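You operate a simulated robot arm through the tools that you are given. There is no shell and no other tool. Be economical: measure what you need, move in short steps, check, and stop when the job is done.

Carry out the task below with a simulated robot arm. There is one attempt and no reset: what you move stays moved.

TASK
Put things in order on the top of the sideboard. At the end: the gold brass finial stands on top of the beige kindling bundle; the white paper ball from the top of the sideboard is on the orange tub; the grey humidifier stands where the black tin (marked "Black polish") stood; the black tin stands where the white paper ball stood; whatever was shut is shut again. Leave all else as you found it, and nothing knocked over.
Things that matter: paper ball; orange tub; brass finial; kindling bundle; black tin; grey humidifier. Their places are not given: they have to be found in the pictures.

It is judged by the outcome, as a careful person would: the job done as asked, and still so three seconds after it is handed in. It fails if anything else is knocked over, pushed out of place, dropped, spilled or broken.

THE ROBOT
A 7-joint arm with a two-finger parallel gripper, fixed in place. Base frame: the origin is at the foot of the arm, x ahead of it, y to its left, z up; the work surface is at about z = -1. Units: mm, degrees, N and s.
With the tool pointing down near the work surface it reaches from about 240 to 620 mm from the base axis. Its first joint turns from -66.0 to 66.0 degrees. Payload 2.6 kg.
The tool frame sits at the grasp point between the pads (the TCP): z along the fingers, y along the line on which they close. The tips reach 30 mm beyond it. The gripper opens to 94 mm. The fingers are 28 mm wide and 10 mm thick; the gripper's body (50 by 96 mm) begins 55 mm behind the TCP.
Orientation is told as [roll, pitch, yaw] about the base's x, y, z axes, in that order, counted from this pose: with the fingers straight down and closing along the base's y, the tool's x points along the base's -x, its y along +y and its z along -z.

THE INTERFACE
- The arm moves only by the tool step_arm. Its argument "commands" is a list of rows, each a list of 7 numbers: the finger opening in mm, from 0 to 94, then the shift along the base's x, y, z in mm, then the turn, a rotation vector about the base's x, y, z in rad. In form: [[hand, tx, ty, tz, rx, ry, rz], ...]. A call has 1 to 12 rows; each row is the pose to reach, as a shift and turn from the pose commanded when the call began. Rows are played at 5 a second. More than 50 mm and 8.6 degrees between two rows, or a gripper value outside its range, and nothing of the call is played. A pose out of reach is approached as far as the arm can. The call stops where the force on the tool passes 40 N (or 10 N more than at its start, if that is more) or the arm is blocked; 0.2 s more then pass. The fingers move at their own pace (about 72 mm/s each) and stop on an object; they squeeze with about 27 N. The grip force told is the motor's: it shows also when the fingers shut on nothing. Time passes only in rows, and 0.2 s behind the last, so rows that repeat a pose let the fingers close. The reply holds the time, the measured pose of the TCP, the force on the tool along the base axes, the opening and the grip force, in the units named above and with some noise.
- Cameras (640 x 400 px; columns grow to the right, rows downward): "scene" is fixed at [33.7, 431.3, 564.2]; the picture's right is [-0.79, -0.61, 0.00], its down [-0.34, 0.44, -0.83] and it looks along [0.51, -0.66, -0.56] (base axes); focal length 355 px, centre (320, 200). "wrist" rides on the gripper at [-37, 0, -58] in the tool frame; the picture's right is [0.00, -1.00, 0.00], its down [0.97, 0.00, -0.24] and it looks along [0.24, 0.00, 0.97] (tool axes); focal length 218 px, centre (320, 200).
- capture(camera): a new picture of that camera. It takes no simulated time.
- locate(camera, pixels): there is no depth. For up to 12 entries [column, row, z] of the newest picture of that camera ("zoom" is the newest enlarged one), the place [x, y] in the base frame at which the ray of that pixel passes the height z, good to about 2 mm. It takes no simulated time.
- enlarge(camera, box): a new picture of the part [left, top, right, bottom] of that camera's present view, enlarged. It takes no simulated time.
- job_done(): hands the job in; it is judged then, once.

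Go step by step. Measure first, check grasps and placings, and put right what went wrong. The budget is 80 turns and 34 pictures, counting those below and the enlarged ones. Unless the task says otherwise, let go and move clear before handing in, and close with one line.

The tools are called after ">>>" as name(argument=value, ...) on one line, values as JSON. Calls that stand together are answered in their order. step_arm: Moves the arm, as the interface text tells. Its arguments: {"type":"object","properties":{"commands":{"type":"array"}},"required":["commands"]} The other tools are called the same way: capture (camera) takes a picture; locate (camera, pixels) gives the place at which the rays of pixels pass given heights; enlarge (camera, box) takes an enlarged picture of a part of a camera's view; job_done () hands the job in.

At the start:

```text
time_s: 0.0
position: [478.7, -65.5, 247.6]
tool_rot: [0.0, 0.0, 0.0]
force: [-0.2, 0.6, 0.5]
finger_gap: 94.0
grasp_force: 0.0
```

scene: 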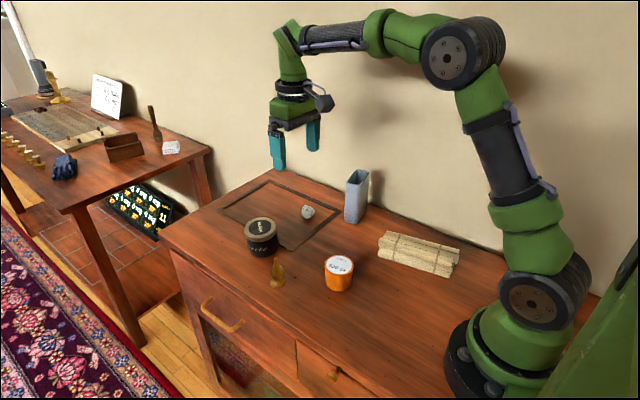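
wrist: 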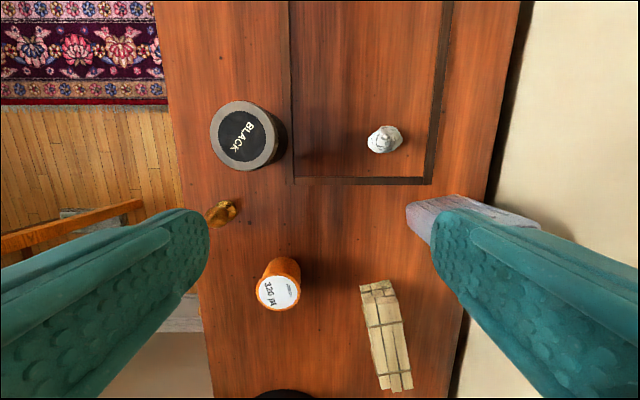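

The pictures show the tin at about (261,237), ball (308,212), humidifier (356,196), finial (278,274), tub (339,272) and bundle (418,253) in the scene view. I'll enlarge for detail.

>>> enlarge(camera="scene", box=[220, 150, 480, 312])

>>> enlarge(camera="wrist", box=[160, 60, 544, 300])

>>> locate(camera="wrist", pixels=[[245, 134, 50], [384, 139, 15], [278, 291, 50], [220, 213, 30], [385, 285, 30], [400, 388, 30], [425, 208, 80], [290, 180, 0], [432, 182, 0], [362, 288, 30], [396, 282, 30], [410, 388, 30]])

```text
2.46 times, centred on (350, 231) of scene
```

zoom: 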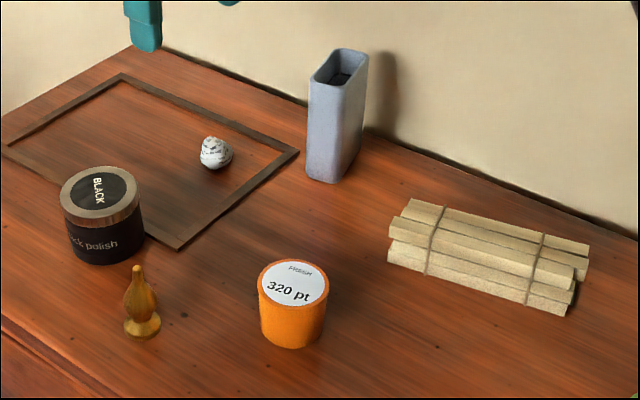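

```text
1.67 times, centred on (352, 180) of wrist
```

zoom: 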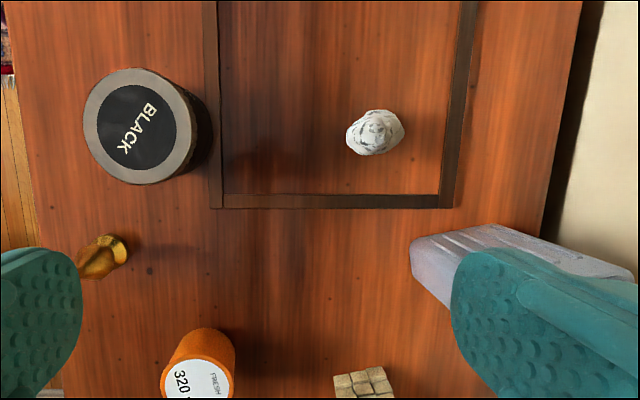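

```text
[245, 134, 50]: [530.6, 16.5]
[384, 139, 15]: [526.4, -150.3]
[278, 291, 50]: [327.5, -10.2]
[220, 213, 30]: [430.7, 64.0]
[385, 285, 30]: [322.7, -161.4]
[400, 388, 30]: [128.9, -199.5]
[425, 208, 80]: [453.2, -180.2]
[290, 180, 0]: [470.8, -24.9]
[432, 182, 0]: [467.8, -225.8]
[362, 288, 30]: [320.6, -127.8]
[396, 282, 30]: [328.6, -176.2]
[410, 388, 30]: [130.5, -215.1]
```

Next I get heights by comparing scene rays with wrist rays at several heights.

>>> locate(camera="scene", pixels=[[261, 229, 50], [261, 229, 65], [308, 212, 15], [339, 266, 40], [339, 266, 60], [276, 259, 50], [277, 283, 5], [358, 177, 100], [356, 222, 0], [346, 222, 0], [364, 213, 0], [308, 218, 0]])

>>> locate(camera="wrist", pixels=[[245, 134, 65], [245, 134, 40], [278, 291, 40], [278, 291, 60], [232, 208, 5], [208, 218, 60], [406, 208, 0], [408, 232, 0]])

>>> enlarge(camera="scene", box=[360, 215, 480, 290])

```text
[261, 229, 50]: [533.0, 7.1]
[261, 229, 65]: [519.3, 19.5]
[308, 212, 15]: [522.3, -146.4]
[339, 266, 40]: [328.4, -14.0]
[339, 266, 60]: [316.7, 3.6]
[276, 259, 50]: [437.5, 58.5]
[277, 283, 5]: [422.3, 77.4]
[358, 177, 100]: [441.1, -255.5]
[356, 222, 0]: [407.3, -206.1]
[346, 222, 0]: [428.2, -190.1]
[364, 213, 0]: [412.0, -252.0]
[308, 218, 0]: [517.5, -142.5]
```

```text
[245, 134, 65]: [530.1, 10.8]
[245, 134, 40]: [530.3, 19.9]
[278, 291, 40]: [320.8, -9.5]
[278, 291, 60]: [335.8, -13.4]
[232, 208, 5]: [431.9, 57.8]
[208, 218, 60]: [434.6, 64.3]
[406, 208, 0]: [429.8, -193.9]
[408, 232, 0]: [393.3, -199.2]
```

```text
5.33 times, centred on (420, 252) of scene
```

zoom: 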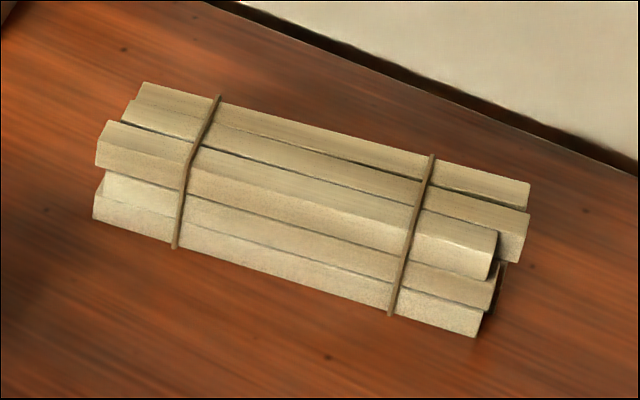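

Rough places: tin (530,13) top about 55; tub (326,-11) top about 43; ball (525,-148); humidifier around (420,-215). I move above the ball for a closer view.

>>> step_arm(commands=[[94, 20, -40, -20, 0, 0, 0], [94, 40, -80, -40, 0, 0, 0], [94, 46, -83, -88, 0, 0, 0], [94, 46, -83, -88, 0, 0, 0]])

>>> capture(camera="wrist")

```text
time_s: 1.0
position: [523.7, -148.4, 159.2]
tool_rot: [0.0, 0.1, 0.0]
force: [-0.2, 0.5, -0.5]
finger_gap: 93.8
grasp_force: 0.1
```

```text
28 pictures are left
```

wrist: 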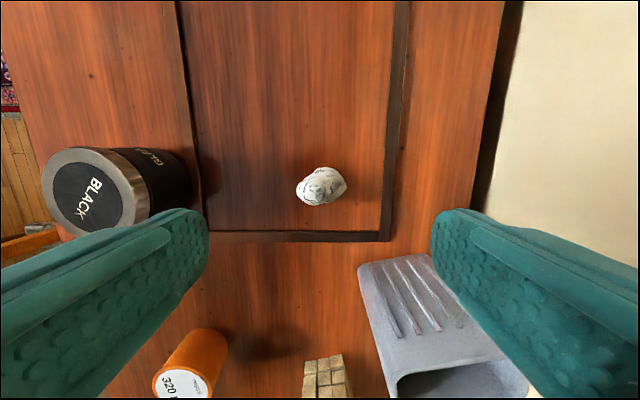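

>>> locate(camera="wrist", pixels=[[321, 187, 14], [296, 188, 14], [347, 183, 14], [320, 206, 14], [322, 168, 14], [358, 264, 0], [430, 254, 0], [395, 383, 100], [500, 361, 100], [95, 200, 55], [190, 172, 0]])

>>> locate(camera="scene", pixels=[[308, 212, 12], [308, 212, 16], [347, 174, 100], [370, 172, 100], [347, 174, 110], [352, 221, 0]])

```text
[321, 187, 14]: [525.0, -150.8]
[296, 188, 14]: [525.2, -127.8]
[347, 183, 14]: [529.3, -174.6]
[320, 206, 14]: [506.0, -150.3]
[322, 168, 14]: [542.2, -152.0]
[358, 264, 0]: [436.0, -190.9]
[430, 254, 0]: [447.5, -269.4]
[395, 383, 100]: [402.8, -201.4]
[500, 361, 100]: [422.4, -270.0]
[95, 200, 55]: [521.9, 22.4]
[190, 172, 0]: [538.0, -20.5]
```

```text
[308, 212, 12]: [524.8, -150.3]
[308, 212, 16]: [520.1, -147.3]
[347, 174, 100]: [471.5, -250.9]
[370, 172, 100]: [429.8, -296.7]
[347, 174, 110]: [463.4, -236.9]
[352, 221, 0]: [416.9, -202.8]
```

Ball centred about (524,-150), ~46 mm along y. I descend to z≈33 and close.

>>> step_arm(commands=[[80, 0, -2, -45, 0, 0, 0], [80, 0, -2, -90, 0, 0, 0], [80, 0, -2, -115, 0, 0, 0], [80, 0, -2, -127, 0, 0, 0], [80, 0, -2, -127, 0, 0, 0], [10, 0, -2, -127, 0, 0, 0], [10, 0, -2, -127, 0, 0, 0], [10, 0, -2, -127, 0, 0, 0], [10, 0, -2, -127, 0, 0, 0]])

>>> capture(camera="wrist")

```text
time_s: 3.0
position: [525.5, -149.9, 30.5]
tool_rot: [0.0, -0.1, 0.0]
force: [-0.7, -0.3, 1.0]
finger_gap: 45.5
grasp_force: 27.4
```

```text
27 pictures are left
```

wrist: 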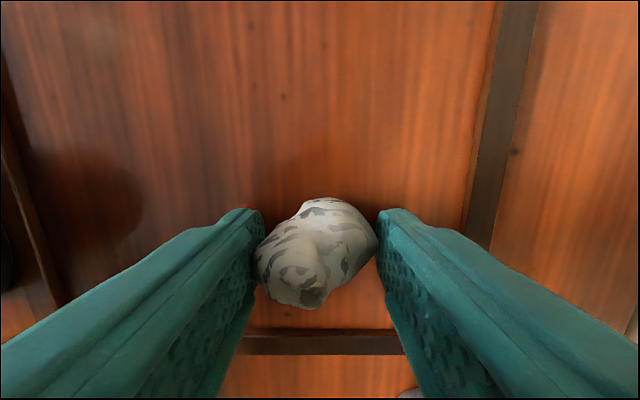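

Ball is held (gap 45.5). Lift and carry above the tub at about (326,-11).

>>> step_arm(commands=[[10, 0, 0, 40, 0, 0, 0], [10, 0, 0, 80, 0, 0, 0], [10, 0, 0, 120, 0, 0, 0], [10, -33, 23, 130, 0, 0, 0], [10, -66, 46, 130, 0, 0, 0], [10, -100, 69, 130, 0, 0, 0], [10, -133, 92, 130, 0, 0, 0], [10, -166, 115, 130, 0, 0, 0], [10, -199, 138, 130, 0, 0, 0], [10, -199, 138, 130, 0, 0, 0]])

>>> capture(camera="wrist")

>>> enlarge(camera="scene", box=[220, 150, 480, 312])

```text
time_s: 5.2
position: [327.1, -11.8, 162.9]
tool_rot: [0.0, 0.0, 0.0]
force: [0.4, -0.4, 0.4]
finger_gap: 10.1
grasp_force: 0.0
```

```text
26 pictures are left
```

wrist: 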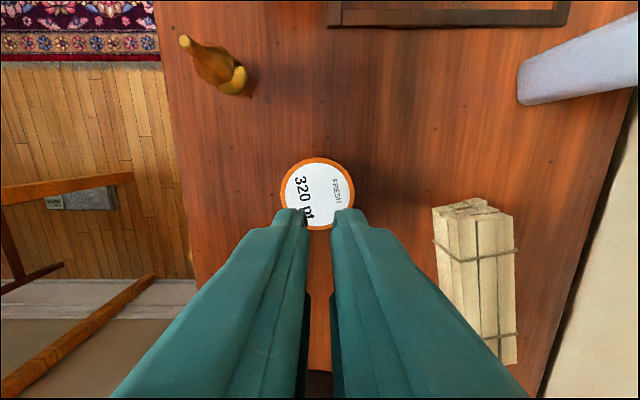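

```text
2.46 times, centred on (350, 231) of scene
```

zoom: 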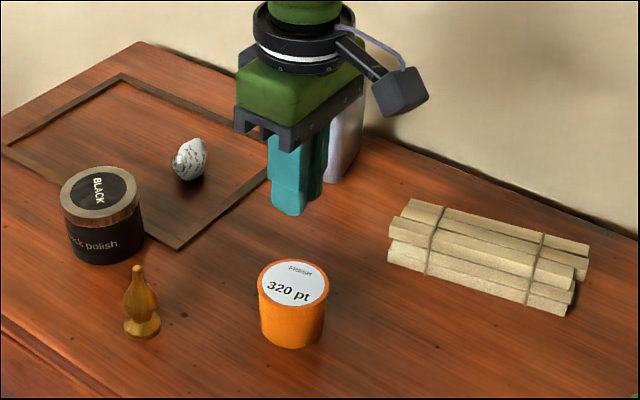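

The ball slipped out early and now lies at scene (297,215), still on the panel. I use this view to measure tub, finial and bundle, then return for the ball.

>>> locate(camera="wrist", pixels=[[318, 193, 40], [318, 193, 45], [318, 193, 50], [240, 80, 3], [185, 41, 50], [185, 41, 60], [432, 208, 35], [512, 214, 35], [518, 363, 35], [445, 263, 35], [281, 194, 45], [355, 194, 45]])

>>> locate(camera="scene", pixels=[[297, 215, 15], [297, 215, 20], [339, 264.5, 40], [339, 264.5, 45], [276, 258, 50], [276, 258, 60], [277.7, 283, 2], [383, 232, 35], [456, 265, 35]])

```text
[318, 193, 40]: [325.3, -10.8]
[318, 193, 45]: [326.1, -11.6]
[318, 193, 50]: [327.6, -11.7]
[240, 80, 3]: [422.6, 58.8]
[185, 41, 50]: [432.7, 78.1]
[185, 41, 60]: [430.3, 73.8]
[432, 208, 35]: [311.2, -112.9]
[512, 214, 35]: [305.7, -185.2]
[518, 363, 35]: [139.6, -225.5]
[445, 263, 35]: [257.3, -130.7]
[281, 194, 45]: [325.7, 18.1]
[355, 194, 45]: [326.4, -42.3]
```

```text
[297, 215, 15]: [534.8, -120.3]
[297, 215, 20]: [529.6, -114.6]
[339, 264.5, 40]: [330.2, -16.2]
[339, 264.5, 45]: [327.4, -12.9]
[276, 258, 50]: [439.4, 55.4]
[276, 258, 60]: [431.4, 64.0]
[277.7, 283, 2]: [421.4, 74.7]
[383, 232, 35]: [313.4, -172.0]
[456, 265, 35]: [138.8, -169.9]
```

Tub top: centre (327,-12), z≈46. Finial axis ≈ (425,70), height ≈ 68. Back to the ball near (532,-118).

>>> step_arm(commands=[[30, 34, -18, 0, 0, 0, 0], [50, 68, -36, 0, 0, 0, 0], [70, 102, -54, 0, 0, 0, 0], [80, 136, -72, 0, 0, 0, 0], [80, 170, -90, 0, 0, 0, 0], [80, 204, -108, 0, 0, 0, 0], [80, 204, -108, -25, 0, 0, 0], [80, 204, -108, -25, 0, 0, 0]])

>>> enlarge(camera="wrist", box=[200, 100, 440, 250])

>>> enlarge(camera="scene", box=[250, 180, 346, 240])

```text
time_s: 7.0
position: [529.4, -123.6, 136.7]
tool_rot: [0.0, 0.0, 0.0]
force: [-0.5, 0.4, 0.5]
finger_gap: 80.0
grasp_force: 0.1
```

```text
2.67 times, centred on (320, 175) of wrist
```

zoom: 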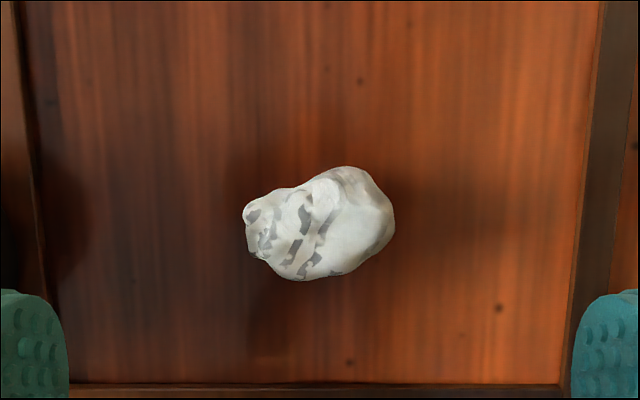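

```text
6.67 times, centred on (298, 210) of scene
```

zoom: 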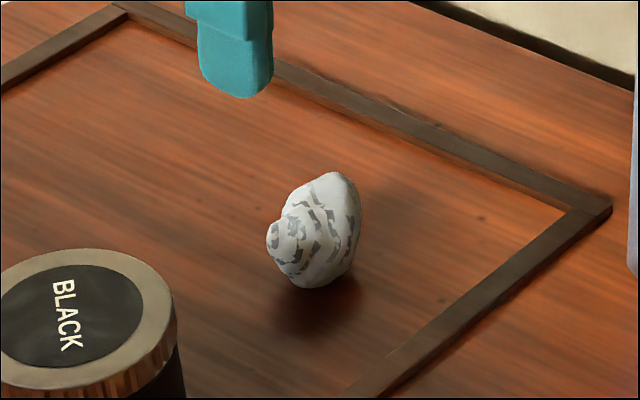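

The ball's long axis runs mostly along y (zoom 245→392), narrow side about 30 mm roughly along x. I'll turn the tool -70° to grip across the narrow side.

>>> locate(camera="wrist", pixels=[[320, 185, 16], [292, 181, 16], [347, 181, 16], [330, 163, 16], [310, 205, 16]])

>>> locate(camera="scene", pixels=[[298, 214.5, 16], [298, 214.5, 22], [297, 222, 0], [300, 206, 35]])

>>> step_arm(commands=[[80, 0, 0, 0, 0, 0, -0.1357], [80, 0, 0, 0, 0, 0, -0.2715], [80, 0, 0, 0, 0, 0, -0.4072], [80, 0, 0, 0, 0, 0, -0.543], [80, 0, 0, 0, 0, 0, -0.6787], [80, 0, 0, 0, 0, 0, -0.8145], [80, 0, 0, 0, 0, 0, -0.9502], [80, 0, 0, 0, 0, 0, -1.086], [80, 0, 0, 0, 0, 0, -1.2217], [80, 0, 0, 0, 0, 0, -1.2217]])

```text
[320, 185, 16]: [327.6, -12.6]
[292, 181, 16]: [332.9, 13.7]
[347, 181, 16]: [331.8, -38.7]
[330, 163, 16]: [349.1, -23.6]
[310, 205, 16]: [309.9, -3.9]
```

```text
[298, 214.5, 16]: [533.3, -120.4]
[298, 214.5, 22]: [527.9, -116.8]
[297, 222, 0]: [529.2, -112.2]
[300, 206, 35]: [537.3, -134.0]
```

```text
time_s: 9.2
position: [530.2, -122.7, 137.3]
tool_rot: [0.0, 0.0, -70.1]
force: [-0.5, -0.3, -0.5]
finger_gap: 80.0
grasp_force: 0.1
```

The wrist rays used the old frame; I capture a new one in the turned pose.

>>> capture(camera="wrist")

>>> locate(camera="wrist", pixels=[[320, 185, 16]])

```text
22 pictures are left
```

wrist: 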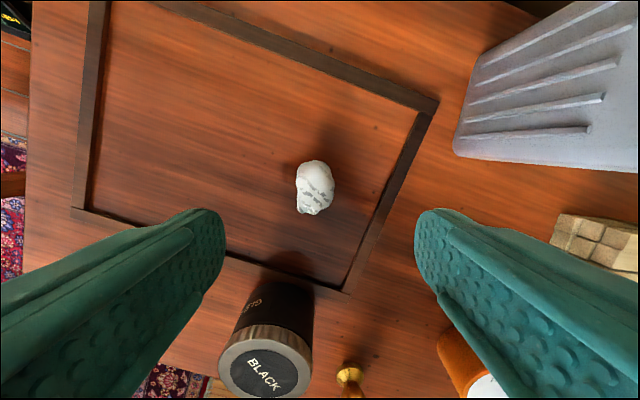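

```text
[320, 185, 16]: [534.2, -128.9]
```

Ball centre is ≈ (536,-124), with its narrow side along the finger line now. Descend, grip, and lift only a bit to check.

>>> step_arm(commands=[[70, 6, -1, -40, 0, 0, 0], [60, 6, -1, -80, 0, 0, 0], [60, 6, -1, -105, 0, 0, 0], [60, 6, -1, -105, 0, 0, 0], [10, 6, -1, -105, 0, 0, 0], [10, 6, -1, -105, 0, 0, 0], [10, 6, -1, -105, 0, 0, 0], [10, 6, -1, -105, 0, 0, 0]])

>>> step_arm(commands=[[10, 0, 0, 8, 0, 0, 0], [10, 0, 0, 16, 0, 0, 0], [10, 0, 0, 25, 0, 0, 0], [10, 0, 0, 25, 0, 0, 0]])

>>> capture(camera="wrist")

```text
time_s: 11.0
position: [536.8, -122.4, 33.9]
tool_rot: [0.1, 0.0, -70.0]
force: [-0.3, -0.5, 0.1]
finger_gap: 28.7
grasp_force: 26.9
```

```text
time_s: 12.0
position: [535.8, -122.3, 56.6]
tool_rot: [0.0, 0.0, -70.0]
force: [-0.2, -0.2, 0.2]
finger_gap: 28.6
grasp_force: 27.2
```

```text
21 pictures are left
```

wrist: 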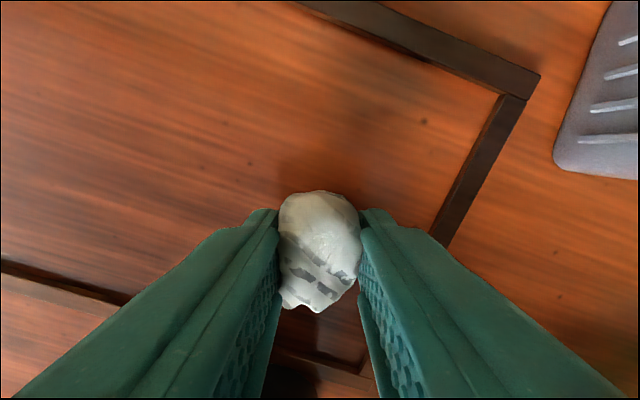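

Ball is firmly held (gap 28.6). Lift and carry to above the tub.

>>> step_arm(commands=[[10, 0, 0, 30, 0, 0, 0], [10, 0, 0, 60, 0, 0, 0], [10, -20, 11, 80, 0, 0, 0], [10, -45, 24, 85, 0, 0, 0], [10, -75, 40, 85, 0, 0, 0], [10, -105, 56, 85, 0, 0, 0], [10, -135, 72, 85, 0, 0, 0], [10, -165, 88, 85, 0, 0, 0], [10, -190, 101, 85, 0, 0, 0], [10, -209, 111, 85, 0, 0, 0], [10, -209, 111, 85, 0, 0, 0]])

>>> capture(camera="wrist")

```text
time_s: 14.4
position: [327.2, -11.9, 140.6]
tool_rot: [-0.1, -0.1, -70.0]
force: [0.0, 0.0, -0.1]
finger_gap: 28.1
grasp_force: 27.1
```

```text
20 pictures are left
```

wrist: 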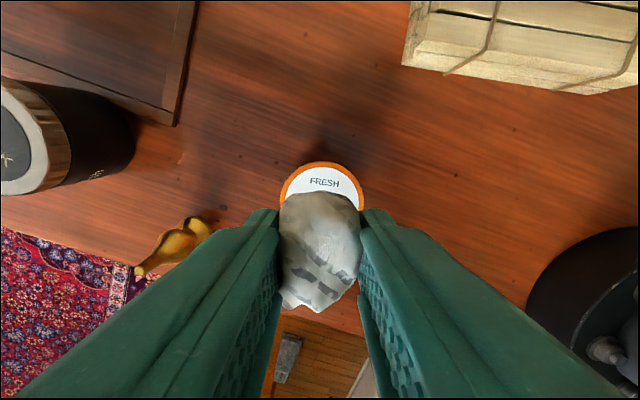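

Ball is centred over the tub. Lower to just contact (expected TCP z≈80) in small steps.

>>> step_arm(commands=[[10, 0, 0, -25, 0, 0, 0], [10, 0, 0, -45, 0, 0, 0], [10, 0, 0, -53, 0, 0, 0], [10, 0, 0, -56, 0, 0, 0], [10, 0, 0, -58, 0, 0, 0], [10, 0, 0, -58, 0, 0, 0]])

>>> enlarge(camera="scene", box=[290, 220, 386, 280])

```text
time_s: 15.8
position: [326.9, -12.8, 85.1]
tool_rot: [0.0, 0.1, -70.0]
force: [0.1, -0.1, 0.0]
finger_gap: 28.1
grasp_force: 26.5
```

```text
6.67 times, centred on (338, 250) of scene
```

zoom: 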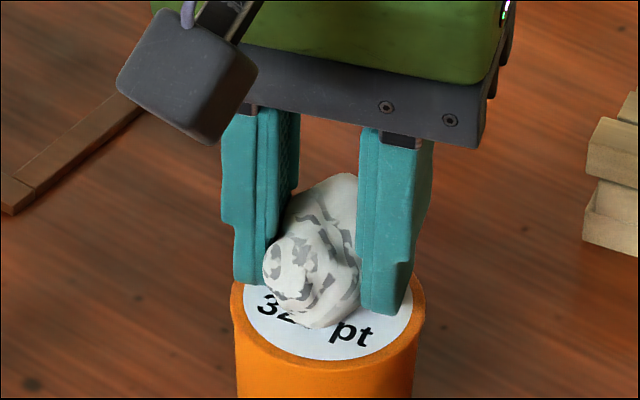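

Nearly there, no contact force yet. Lower in 1.5 mm steps looking for contact.

>>> step_arm(commands=[[10, 0, 0, -1.5, 0, 0, 0], [10, 0, 0, -3, 0, 0, 0], [10, 0, 0, -3, 0, 0, 0]])

```text
time_s: 16.6
position: [327.5, -10.7, 81.9]
tool_rot: [0.2, 0.0, -70.0]
force: [-3.0, 0.5, 25.9]
finger_gap: 27.8
grasp_force: 27.1
```

Contact (25.9 N up). Ease up 1 mm, then open and back off upward.

>>> step_arm(commands=[[27, 0, 0, 0.8, 0, 0, 0], [32, 0, 0, 0.8, 0, 0, 0], [40, 0, 0, 0.8, 0, 0, 0], [60, 0, 0, 0.8, 0, 0, 0], [60, 0, 0, 0.8, 0, 0, 0], [60, 0, 0, 30, 0, 0, 0], [60, 0, 0, 70, 0, 0, 0], [60, 0, 0, 70, 0, 0, 0]])

>>> capture(camera="scene")

>>> capture(camera="wrist")

```text
time_s: 18.4
position: [327.0, -11.5, 152.3]
tool_rot: [0.0, 0.1, -70.0]
force: [0.3, -0.1, 0.2]
finger_gap: 59.8
grasp_force: 0.2
```

```text
18 pictures are left
```

scene: 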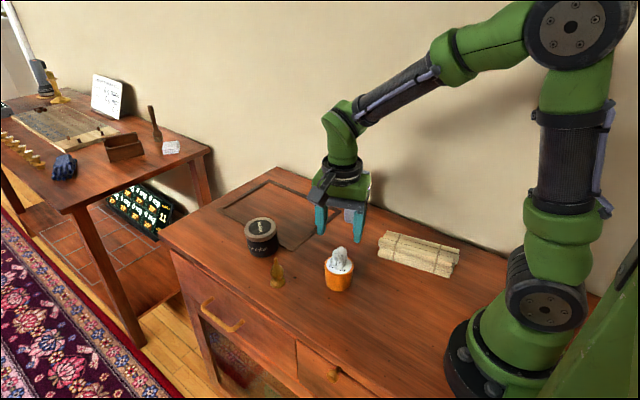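

```text
17 pictures are left
```

wrist: 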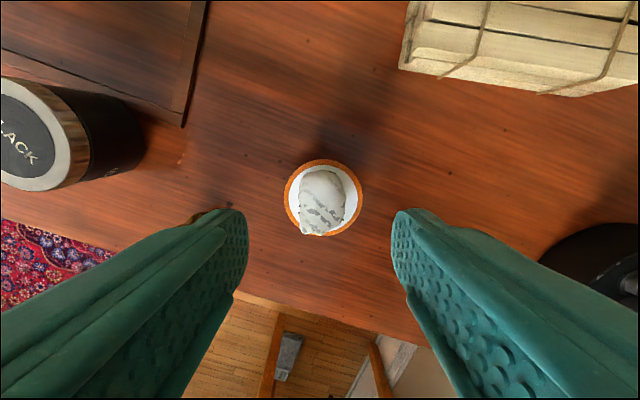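

The ball sits in the tub's top. Now go above the tin (530,13), opening fully.

>>> step_arm(commands=[[94, 40, 5, 0, 0, 0, 0], [94, 80, 10, 0, 0, 0, 0], [94, 120, 15, 0, 0, 0, 0], [94, 160, 20, 0, 0, 0, 0], [94, 202, 25, 0, 0, 0, 0], [94, 202, 25, 0, 0, 0, 0]])

>>> capture(camera="wrist")

>>> locate(camera="scene", pixels=[[261, 228.5, 55], [245, 228.5, 55], [277, 228.5, 55], [261, 228.5, 60], [262, 257, 0]])

```text
time_s: 19.8
position: [529.7, 13.9, 148.7]
tool_rot: [0.0, 0.0, -70.0]
force: [-0.1, 0.0, 0.0]
finger_gap: 93.8
grasp_force: 0.1
```

```text
16 pictures are left
```

wrist: 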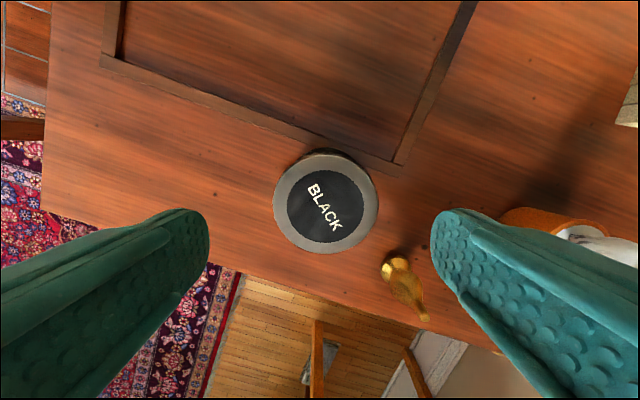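

```text
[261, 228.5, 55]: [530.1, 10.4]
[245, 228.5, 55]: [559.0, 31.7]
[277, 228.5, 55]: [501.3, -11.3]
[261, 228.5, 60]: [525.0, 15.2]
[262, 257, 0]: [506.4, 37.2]
```

>>> locate(camera="wrist", pixels=[[326, 203, 55], [326, 203, 60], [273, 203, 55], [378, 203, 55], [403, 262, 2], [422, 318, 65]])

```text
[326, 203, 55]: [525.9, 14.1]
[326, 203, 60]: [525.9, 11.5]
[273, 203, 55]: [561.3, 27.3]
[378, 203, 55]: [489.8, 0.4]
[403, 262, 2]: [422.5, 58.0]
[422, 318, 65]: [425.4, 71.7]
```

Tin centre ≈ (527,13), about 75 mm wide. Descend around it and grip.

>>> step_arm(commands=[[94, -3, -1, -40, 0, 0, 0], [94, -3, -1, -75, 0, 0, 0], [94, -3, -1, -95, 0, 0, 0], [94, -3, -1, -112, 0, 0, 0], [94, -3, -1, -112, 0, 0, 0], [60, -3, -1, -112, 0, 0, 0], [60, -3, -1, -112, 0, 0, 0], [60, -3, -1, -112, 0, 0, 0]])

>>> step_arm(commands=[[60, 0, 0, 10, 0, 0, 0], [60, 0, 0, 25, 0, 0, 0], [60, 0, 0, 25, 0, 0, 0]])

```text
time_s: 21.6
position: [526.2, 13.3, 39.0]
tool_rot: [0.0, 0.0, -70.0]
force: [0.2, -0.9, -1.4]
finger_gap: 72.2
grasp_force: 26.4
```

```text
time_s: 22.4
position: [526.1, 13.3, 62.6]
tool_rot: [0.0, 0.0, -70.0]
force: [-0.4, 0.4, -2.2]
finger_gap: 72.1
grasp_force: 27.2
```

Tin is held (gap 72). Carry it to the ball's old spot (524.5,-150) and lower.

>>> step_arm(commands=[[60, 0, -10, 20, 0, 0, 0], [60, 0, -40, 25, 0, 0, 0], [60, 0, -70, 25, 0, 0, 0], [60, 0, -100, 25, 0, 0, 0], [60, -1, -130, 25, 0, 0, 0], [60, -1, -155, 25, 0, 0, 0], [60, -1, -163, 25, 0, 0, 0], [60, -1, -163, 5, 0, 0, 0], [60, -1, -163, -12, 0, 0, 0], [60, -1, -163, -19, 0, 0, 0], [60, -1, -163, -21, 0, 0, 0], [60, -1, -163, -21, 0, 0, 0]])

```text
time_s: 25.0
position: [524.2, -148.8, 44.2]
tool_rot: [0.0, -0.1, -69.9]
force: [0.2, -0.5, -1.2]
finger_gap: 71.7
grasp_force: 27.1
```

>>> step_arm(commands=[[60, 0, -1, -1.5, 0, 0, 0], [60, 0, -1, -3, 0, 0, 0], [60, 0, -1, -3, 0, 0, 0]])

```text
time_s: 25.8
position: [527.1, -150.6, 40.3]
tool_rot: [0.0, 0.1, -69.9]
force: [0.0, 0.1, -0.9]
finger_gap: 71.8
grasp_force: 26.5
```

>>> step_arm(commands=[[60, 0, 0, -1, 0, 0, 0], [60, 0, 0, -2, 0, 0, 0], [60, 0, 0, -2, 0, 0, 0]])

```text
time_s: 26.6
position: [524.2, -151.3, 38.2]
tool_rot: [0.0, 0.0, -70.0]
force: [-0.2, 0.0, -0.9]
finger_gap: 71.6
grasp_force: 27.0
```

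>>> step_arm(commands=[[60, 0, 0, -0.7, 0, 0, 0], [60, 0, 0, -1.5, 0, 0, 0], [60, 0, 0, -1.5, 0, 0, 0]])

```text
time_s: 27.4
position: [524.4, -150.8, 37.4]
tool_rot: [0.1, -0.1, -70.0]
force: [-3.1, 0.0, 8.6]
finger_gap: 71.6
grasp_force: 27.6
```

Contact (8.6 N). Open evenly, rise and look; the next view also serves for the humidifier.

>>> step_arm(commands=[[74, 0, 0, 0, 0, 0, 0], [80, 0, 0, 0, 0, 0, 0], [94, 0, 0, 0, 0, 0, 0], [94, 0, 0, 0, 0, 0, 0], [94, 0, 0, 30, 0, 0, 0], [94, 0, 0, 70, 0, 0, 0], [94, 0, 0, 115, 0, 0, 0], [94, 0, 0, 150, 0, 0, 0], [94, -20, -15, 190, 0, 0, 0], [94, -50, -30, 210, 0, 0, 0], [94, -50, -30, 210, 0, 0, 0]])

>>> capture(camera="wrist")

>>> enlarge(camera="scene", box=[220, 150, 480, 312])

```text
time_s: 29.8
position: [474.4, -180.9, 246.4]
tool_rot: [0.1, 0.0, -70.0]
force: [0.0, 0.0, -0.2]
finger_gap: 93.8
grasp_force: 0.2
```

```text
15 pictures are left
```

wrist: 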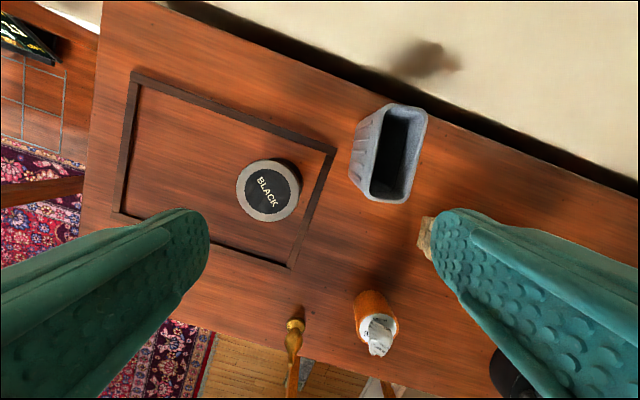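

```text
2.46 times, centred on (350, 231) of scene
```

zoom: 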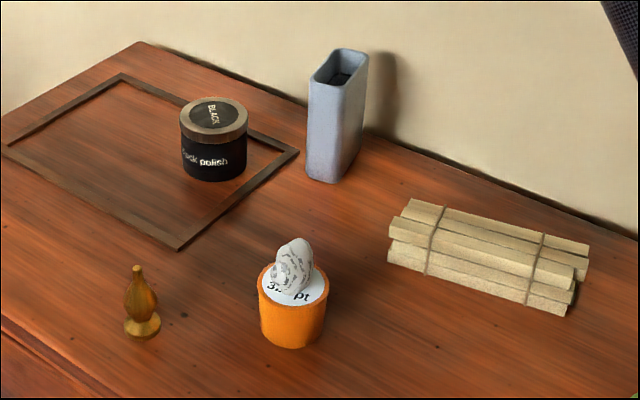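

Tin is placed. Now measure the humidifier: wrist top corners (391,104),(428,110),(405,203),(367,196); scene top centre (358,177).

>>> locate(camera="wrist", pixels=[[398, 153, 100], [398, 153, 120], [391, 104, 110], [428, 110, 110], [405, 203, 110], [367, 196, 110], [349, 178, 0], [360, 125, 0]])

>>> locate(camera="scene", pixels=[[358, 177, 110], [358, 177, 130], [345.6, 182.5, 120], [369.6, 173, 120], [345, 221, 0], [358, 224.5, 0], [366.5, 211, 0]])

```text
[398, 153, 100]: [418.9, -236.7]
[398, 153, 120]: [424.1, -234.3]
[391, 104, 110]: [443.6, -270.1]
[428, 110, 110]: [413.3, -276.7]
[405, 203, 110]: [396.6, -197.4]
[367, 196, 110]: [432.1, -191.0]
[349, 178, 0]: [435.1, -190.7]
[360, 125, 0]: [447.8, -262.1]
```

```text
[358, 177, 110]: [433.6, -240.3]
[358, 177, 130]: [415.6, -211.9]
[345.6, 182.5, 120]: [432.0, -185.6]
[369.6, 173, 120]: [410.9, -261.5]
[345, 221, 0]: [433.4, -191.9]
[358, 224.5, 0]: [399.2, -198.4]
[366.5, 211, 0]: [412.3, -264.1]
```

>>> locate(camera="wrist", pixels=[[440, 110, 0], [460, 125, 0], [600, 180, 0], [290, 50, 0], [425, 60, 50]])

```text
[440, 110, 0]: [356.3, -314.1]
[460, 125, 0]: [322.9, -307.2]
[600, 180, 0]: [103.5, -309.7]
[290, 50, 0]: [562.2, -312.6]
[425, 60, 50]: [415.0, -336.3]
```

Humidifier centre ≈ (422,-234), 36×78, height ≈115, turned ~9°; the wall is at y≈-320. Move above with yaw -81, gripping slightly to the front (y≈-227).

>>> step_arm(commands=[[90, -15, -12, -10, 0, 0, -0.06], [90, -30, -25, -25, 0, 0, -0.12], [90, -45, -38, -35, 0, 0, -0.192], [90, -53, -46, -45, 0, 0, -0.192], [90, -53, -46, -45, 0, 0, -0.192]])

>>> capture(camera="wrist")

>>> locate(camera="wrist", pixels=[[320, 200, 115]])

```text
time_s: 31.0
position: [422.2, -228.3, 201.2]
tool_rot: [0.0, -0.1, -81.0]
force: [-0.1, 0.7, 0.4]
finger_gap: 90.3
grasp_force: 0.0
```

```text
13 pictures are left
```

wrist: 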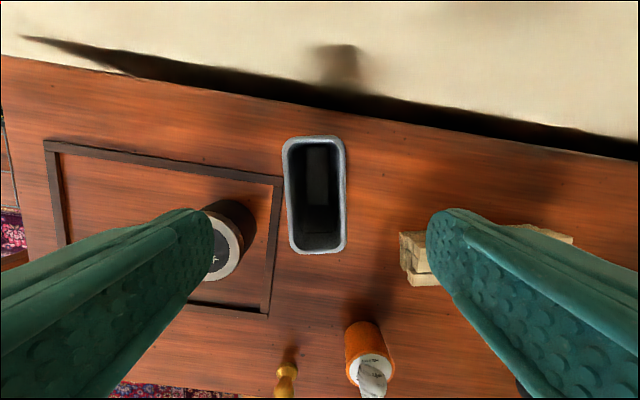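

```text
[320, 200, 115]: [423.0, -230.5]
```

Humidifier is centred at column ~315, i.e. about 3 mm toward +x. Shift, descend to z≈80, and grip.

>>> step_arm(commands=[[90, 2.5, 0, -35, 0, 0, 0], [80, 2.5, 0, -70, 0, 0, 0], [80, 2.5, 0, -100, 0, 0, 0], [80, 2.5, 0, -121, 0, 0, 0], [80, 2.5, 0, -121, 0, 0, 0], [20, 2.5, 0, -121, 0, 0, 0], [20, 2.5, 0, -121, 0, 0, 0], [20, 2.5, 0, -121, 0, 0, 0], [20, 2.5, 0, -121, 0, 0, 0]])

>>> step_arm(commands=[[20, 0, 0, 5, 0, 0, 0], [20, 0, 0, 15, 0, 0, 0], [20, 0, 0, 15, 0, 0, 0]])

>>> capture(camera="scene")

```text
time_s: 33.0
position: [425.0, -227.0, 80.7]
tool_rot: [0.0, 0.0, -81.1]
force: [1.3, -0.6, 0.2]
finger_gap: 44.5
grasp_force: 26.7
```

```text
time_s: 33.8
position: [426.2, -226.7, 95.7]
tool_rot: [0.1, 0.0, -80.9]
force: [0.4, 0.4, -2.1]
finger_gap: 44.2
grasp_force: 27.1
```

```text
12 pictures are left
```

scene: 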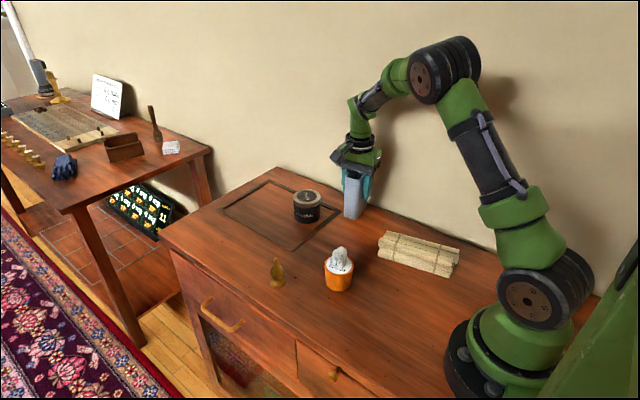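

Held (gap 44). Lift well above everything, then carry to the tin's old place (526,13), TCP at about (525,19).

>>> step_arm(commands=[[20, 0, 0, 30, 0, 0, 0], [20, 0, 10, 60, 0, 0, 0], [20, 10, 40, 70, 0, 0, 0], [20, 25, 75, 70, 0, 0, 0], [20, 40, 110, 70, 0, 0, 0], [20, 55, 145, 70, 0, 0, 0], [20, 70, 180, 70, 0, 0, 0], [20, 85, 215, 70, 0, 0, 0], [20, 96, 238, 70, 0, 0, 0], [20, 99.5, 246, 70, 0, 0, 0], [20, 99.5, 246, 50, 0, 0, 0], [20, 99.5, 246, 30, 0, 0, 0]])

>>> step_arm(commands=[[20, 0, 0, -20, 0, 0, 0], [20, 0, 0, -35, 0, 0, 0], [20, 0, 0, -40, 0, 0, 0], [20, 0, 0, -41.5, 0, 0, 0], [20, 0, 0, -41.5, 0, 0, 0]])

>>> enlarge(camera="scene", box=[220, 150, 380, 250])

```text
time_s: 36.4
position: [524.2, 18.1, 124.3]
tool_rot: [0.0, 0.1, -80.9]
force: [-0.5, -0.1, -3.1]
finger_gap: 44.0
grasp_force: 26.9
```

```text
time_s: 37.6
position: [525.5, 17.8, 85.1]
tool_rot: [0.3, -0.1, -81.0]
force: [-4.7, -0.3, 14.2]
finger_gap: 44.1
grasp_force: 27.0
```

```text
4.00 times, centred on (300, 200) of scene
```

zoom: 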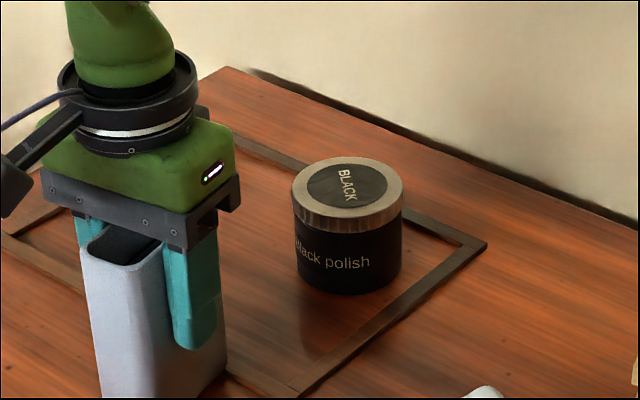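

Contact came ~3 mm too high: the back end (y≈-27) rests on the panel's raised frame at y≈-25. Lift, turn +78° so its long side runs along x, and keep the centre at (526,13).

>>> step_arm(commands=[[20, 0, 0, 25, 0, 0, 0], [20, 0, 0, 25, 0, 0, 0.136], [20, 0, 0, 25, 0, 0, 0.272], [20, -1, -1, 25, 0, 0, 0.408], [20, -2, -2, 25, 0, 0, 0.544], [20, -3, -3, 25, 0, 0, 0.68], [20, -4, -4, 25, 0, 0, 0.816], [20, -5, -5, 25, 0, 0, 0.952], [20, -5, -5, 25, 0, 0, 1.088], [20, -5, -5, 25, 0, 0, 1.224], [20, -5, -5, 25, 0, 0, 1.361], [20, -5, -5, 25, 0, 0, 1.361]])

>>> step_arm(commands=[[20, 0, 0, -15, 0, 0, 0], [20, 0, 0, -22, 0, 0, 0], [20, 0, 0, -25, 0, 0, 0], [20, 0, 0, -26, 0, 0, 0], [20, 0, 0, -26, 0, 0, 0]])

```text
time_s: 40.2
position: [519.0, 14.5, 110.4]
tool_rot: [0.0, 0.0, -2.9]
force: [-0.4, 0.2, -2.7]
finger_gap: 44.1
grasp_force: 26.6
```

```text
time_s: 41.4
position: [519.7, 13.4, 83.3]
tool_rot: [0.0, 0.1, -3.1]
force: [0.1, -0.3, -2.9]
finger_gap: 44.2
grasp_force: 26.7
```

No contact yet at z≈83, as expected off the frame. Continue in small steps.

>>> step_arm(commands=[[20, 0, 0, -1, 0, 0, 0], [20, 0, 0, -2, 0, 0, 0], [20, 0, 0, -2, 0, 0, 0]])

```text
time_s: 42.2
position: [519.4, 14.8, 80.6]
tool_rot: [0.1, 0.1, -3.1]
force: [0.7, 0.0, -2.8]
finger_gap: 44.2
grasp_force: 26.6
```

>>> step_arm(commands=[[20, 0, 0, -0.7, 0, 0, 0], [20, 0, 0, -1.4, 0, 0, 0], [20, 0, 0, -1.4, 0, 0, 0]])

```text
time_s: 43.0
position: [519.2, 13.3, 80.4]
tool_rot: [0.0, 0.0, -3.1]
force: [-3.5, 1.1, 8.0]
finger_gap: 44.2
grasp_force: 27.1
```

Contact at the right height. Open gently, rise straight up, and look.

>>> step_arm(commands=[[46, 0, 0, 0, 0, 0, 0], [54, 0, 0, 0, 0, 0, 0], [75, 0, 0, 0, 0, 0, 0], [75, 0, 0, 0, 0, 0, 0], [75, 0, 0, 30, 0, 0, 0], [75, 0, 0, 70, 0, 0, 0], [75, 0, 0, 100, 0, 0, 0], [75, -30, 15, 115, 0, 0, 0], [75, -65, 35, 115, 0, 0, 0], [75, -95, 55, 115, 0, 0, 0], [75, -95, 55, 115, 0, 0, 0]])

>>> capture(camera="wrist")

>>> enlarge(camera="scene", box=[200, 150, 392, 270])

```text
time_s: 45.4
position: [425.0, 68.9, 195.9]
tool_rot: [0.0, -0.1, -3.0]
force: [0.1, 0.1, 0.1]
finger_gap: 75.0
grasp_force: 0.0
```

```text
10 pictures are left
```

wrist: 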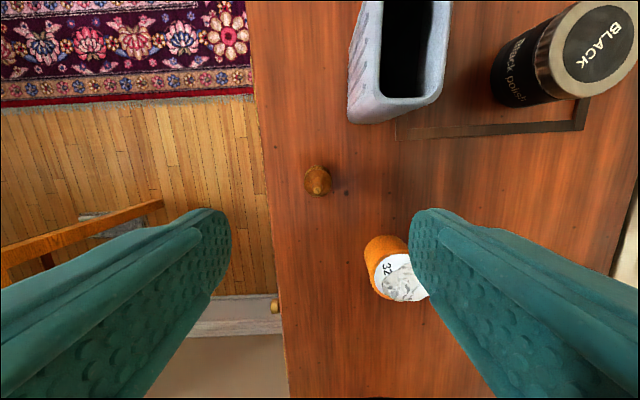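

```text
3.33 times, centred on (296, 210) of scene
```

zoom: 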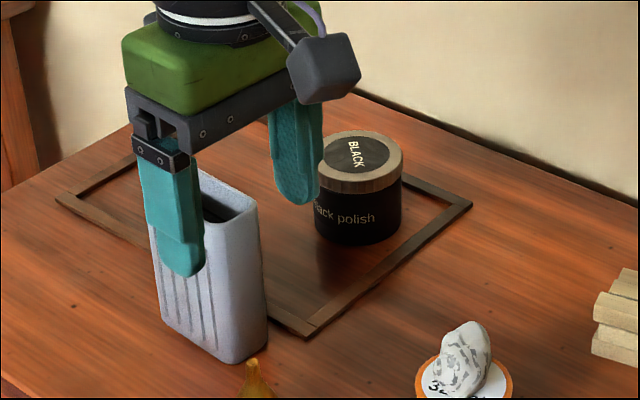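

Humidifier stands well. The finial is seen nearly end-on at wrist (317,181). I turn to yaw -70 so the camera housing avoids the humidifier.

>>> locate(camera="wrist", pixels=[[317, 181, 0], [317, 181, 30], [317, 170, 5], [318, 186, 65], [305, 181, 30], [331, 181, 30]])

>>> step_arm(commands=[[75, 0, 0, 0, 0, 0, -0.136], [75, 0, 0, 0, 0, 0, -0.272], [75, 0, 0, 0, 0, 0, -0.408], [75, 0, 0, 0, 0, 0, -0.544], [75, 0, 0, 0, 0, 0, -0.68], [75, 0, 0, 0, 0, 0, -0.816], [75, 0, 0, 0, 0, 0, -0.952], [75, 0, 0, 0, 0, 0, -1.06], [75, 0, 0, 0, 0, 0, -1.17], [75, 0, 0, 0, 0, 0, -1.17]])

>>> enlarge(camera="scene", box=[246, 240, 310, 280])

```text
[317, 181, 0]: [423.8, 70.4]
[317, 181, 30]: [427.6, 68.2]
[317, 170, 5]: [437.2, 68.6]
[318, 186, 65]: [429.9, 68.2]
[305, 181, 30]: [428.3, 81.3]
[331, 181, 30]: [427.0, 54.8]
```

```text
time_s: 47.6
position: [425.0, 68.8, 194.2]
tool_rot: [0.0, 0.0, -70.1]
force: [0.2, -0.3, 0.4]
finger_gap: 75.1
grasp_force: 0.1
```

```text
10.00 times, centred on (278, 260) of scene
```

zoom: 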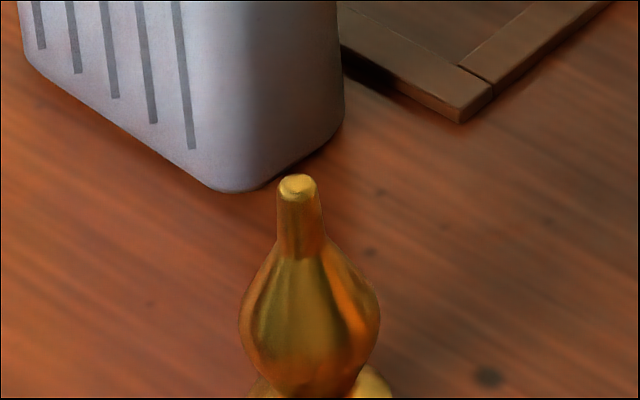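

Finial axis ≈ (427,69), bulb widest near z≈30. Descend to TCP z≈40 and grip.

>>> step_arm(commands=[[70, 2, 0, -45, 0, 0, 0], [60, 2, 0, -90, 0, 0, 0], [60, 2, 0, -125, 0, 0, 0], [60, 2, 0, -154, 0, 0, 0], [60, 2, 0, -154, 0, 0, 0], [35, 2, 0, -154, 0, 0, 0], [10, 2, 0, -154, 0, 0, 0], [10, 2, 0, -154, 0, 0, 0], [10, 2, 0, -154, 0, 0, 0]])

>>> step_arm(commands=[[10, 0, 0, 5, 0, 0, 0], [10, 0, 0, 15, 0, 0, 0], [10, 0, 0, 15, 0, 0, 0]])

>>> enlarge(camera="scene", box=[230, 222, 326, 282])

```text
time_s: 49.6
position: [428.5, 68.8, 40.2]
tool_rot: [0.0, 0.1, -70.0]
force: [-0.1, -0.5, 0.6]
finger_gap: 27.3
grasp_force: 27.4
```

```text
time_s: 50.4
position: [427.6, 69.5, 55.7]
tool_rot: [0.1, 0.0, -70.2]
force: [0.7, -0.4, -0.1]
finger_gap: 27.5
grasp_force: 26.7
```

```text
6.67 times, centred on (278, 252) of scene
```

zoom: 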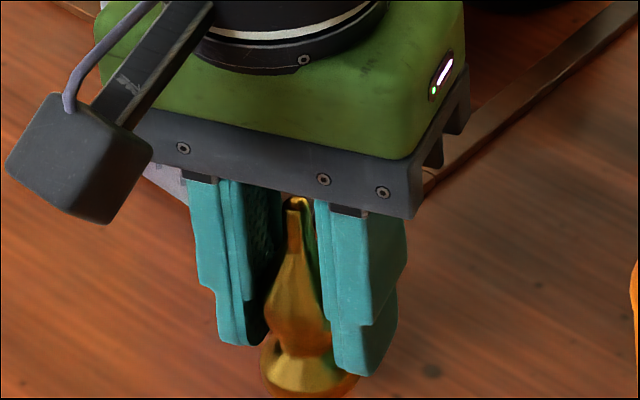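

Finial is held upright (gap 27.3). Lift and carry to a viewing pose near the bundle.

>>> step_arm(commands=[[10, 0, 0, 40, 0, 0, 0], [10, 0, 0, 80, 0, 0, 0], [10, -10, -17, 115, 0, 0, 0], [10, -30, -52, 118, 0, 0, 0], [10, -50, -87, 118, 0, 0, 0], [10, -70, -122, 118, 0, 0, 0], [10, -90, -155, 118, 0, 0, 0], [10, -97, -169, 118, 0, 0, 0], [10, -97, -169, 118, 0, 0, 0]])

>>> capture(camera="wrist")

```text
time_s: 52.4
position: [327.4, -98.9, 173.9]
tool_rot: [0.0, 0.0, -70.0]
force: [0.1, 0.4, -2.2]
finger_gap: 27.2
grasp_force: 26.9
```

```text
6 pictures are left
```

wrist: 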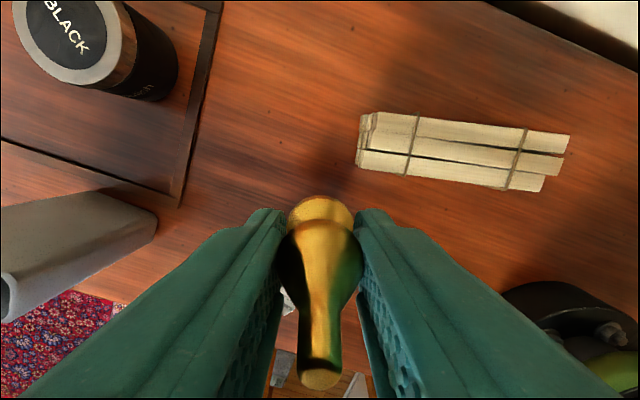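

>>> enlarge(camera="wrist", box=[344, 80, 584, 230])

>>> locate(camera="scene", pixels=[[393.6, 230.4, 35], [393.6, 230.4, 45], [459, 250.2, 35], [459, 250.2, 45], [380, 238, 0], [450, 278, 0], [427.5, 251.4, 35], [427.5, 251.4, 45], [381, 245, 0]])

```text
2.67 times, centred on (464, 155) of wrist
```

zoom: 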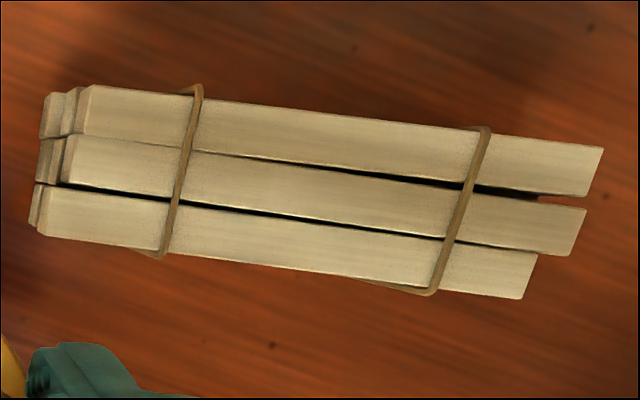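

```text
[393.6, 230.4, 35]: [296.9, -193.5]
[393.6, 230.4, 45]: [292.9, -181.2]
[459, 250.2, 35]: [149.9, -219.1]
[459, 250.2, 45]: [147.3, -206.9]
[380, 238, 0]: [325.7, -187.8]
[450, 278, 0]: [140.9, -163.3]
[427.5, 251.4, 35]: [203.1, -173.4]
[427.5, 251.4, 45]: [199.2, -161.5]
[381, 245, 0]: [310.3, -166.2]
```

>>> locate(camera="wrist", pixels=[[466, 152.4, 30], [466, 152.4, 40], [466, 152.4, 50], [378.5, 112.2, 40], [378.5, 112.2, 50], [570, 135.5, 40], [570, 135.5, 50]])

>>> locate(camera="scene", pixels=[[418.7, 246, 30], [418.7, 246, 40], [418.7, 246, 50], [387.2, 230.4, 40], [387.2, 230.4, 50], [459, 249.2, 40], [459, 249.2, 50]])

```text
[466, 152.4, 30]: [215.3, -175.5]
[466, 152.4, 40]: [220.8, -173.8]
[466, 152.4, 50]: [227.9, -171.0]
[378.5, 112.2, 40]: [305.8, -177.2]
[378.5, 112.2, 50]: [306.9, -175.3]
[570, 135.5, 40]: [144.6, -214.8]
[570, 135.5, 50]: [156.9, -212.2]
```

```text
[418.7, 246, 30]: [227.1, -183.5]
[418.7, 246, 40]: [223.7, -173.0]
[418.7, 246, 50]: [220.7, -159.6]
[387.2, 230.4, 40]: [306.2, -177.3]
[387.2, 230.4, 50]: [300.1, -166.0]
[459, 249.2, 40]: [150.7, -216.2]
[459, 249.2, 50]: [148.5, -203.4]
```

Bundle top z≈40, flat middle stick between the ties at (222,-173). Move over it and lower; contact is expected at TCP z≈82.

>>> step_arm(commands=[[10, -25, -18, 0, 0, 0, 0], [10, -50, -35, 0, 0, 0, 0], [10, -78, -55, 0, 0, 0, 0], [10, -105, -74, 0, 0, 0, 0], [10, -105, -74, -30, 0, 0, 0], [10, -105, -74, -60, 0, 0, 0], [10, -105, -74, -78, 0, 0, 0], [10, -105, -74, -85, 0, 0, 0], [10, -105, -74, -85, 0, 0, 0]])

>>> enlarge(camera="scene", box=[370, 200, 482, 270])

```text
time_s: 54.4
position: [225.6, -173.4, 89.3]
tool_rot: [0.0, 0.0, -70.1]
force: [-0.4, 0.0, -0.6]
finger_gap: 27.1
grasp_force: 27.5
```

```text
5.71 times, centred on (426, 235) of scene
```

zoom: 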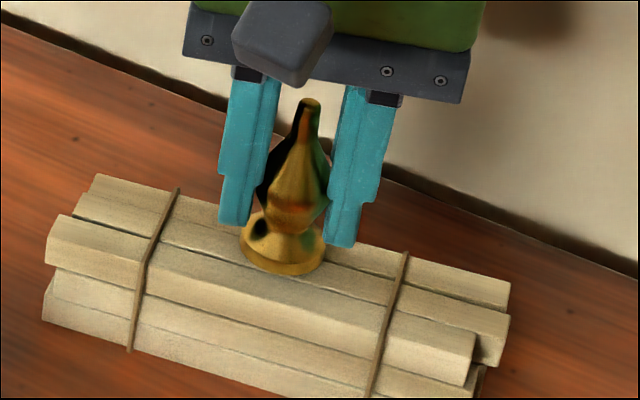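

Well positioned between the ties, nearly down. Lower in small steps to contact.

>>> step_arm(commands=[[10, 0, 0, -1.5, 0, 0, 0], [10, 0, 0, -3, 0, 0, 0], [10, 0, 0, -4.5, 0, 0, 0], [10, 0, 0, -4.5, 0, 0, 0]])

```text
time_s: 55.4
position: [225.4, -173.9, 85.2]
tool_rot: [0.1, -0.2, -70.0]
force: [-0.7, -1.1, 17.8]
finger_gap: 27.3
grasp_force: 26.4
```

Contact (17.8 N). Ease by 0.5 mm, open slowly, rise.

>>> step_arm(commands=[[27, 0, 0, 0.5, 0, 0, 0], [29, 0, 0, 0.5, 0, 0, 0], [33, 0, 0, 0.5, 0, 0, 0], [45, 0, 0, 0.5, 0, 0, 0], [60, 0, 0, 0.5, 0, 0, 0], [60, 0, 0, 0.5, 0, 0, 0], [60, 0, 0, 30, 0, 0, 0], [60, 0, 0, 70, 0, 0, 0], [60, 0, 0, 110, 0, 0, 0], [60, 25, 10, 140, 0, 0, 0], [60, 50, 20, 160, 0, 0, 0], [60, 50, 20, 160, 0, 0, 0]])

>>> capture(camera="scene")

>>> enlarge(camera="scene", box=[220, 150, 480, 312])

```text
time_s: 58.0
position: [273.0, -154.2, 244.9]
tool_rot: [-0.1, 0.0, -70.0]
force: [1.5, 0.0, -0.2]
finger_gap: 59.9
grasp_force: 0.1
```

```text
3 pictures are left
```

scene: 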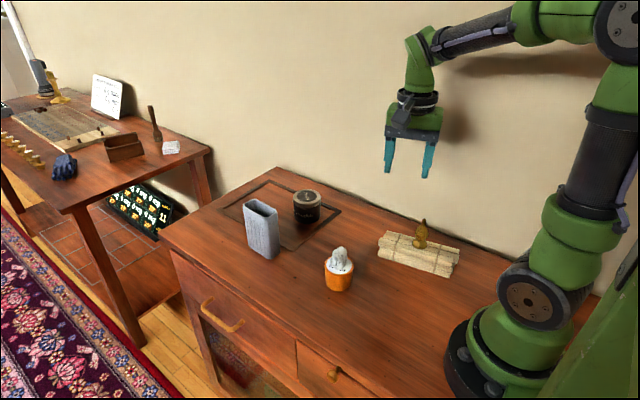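

```text
2.46 times, centred on (350, 231) of scene
```

zoom: 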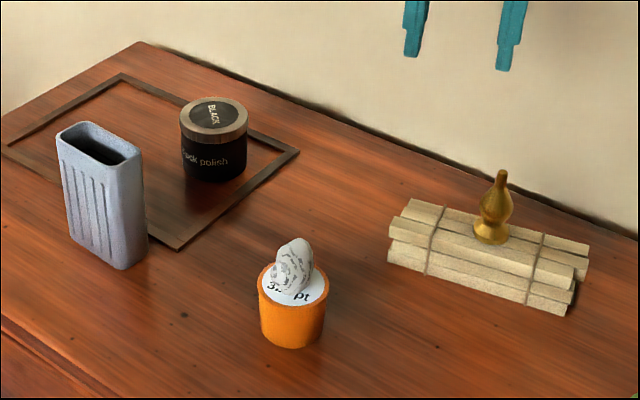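

The last pictures show everything in place: finial upright on the bundle, ball on the tub, humidifier at the tin's old spot and tin at the ball's. Nothing was opened and the arm is clear, so I hand in.

>>> job_done()

```text
The job is handed in.
```

The job is handed in: all four placements are done, nothing was knocked over, and nothing was opened. On the first try the paper ball slipped from the grip and rolled a little on the panel before I picked it up again.
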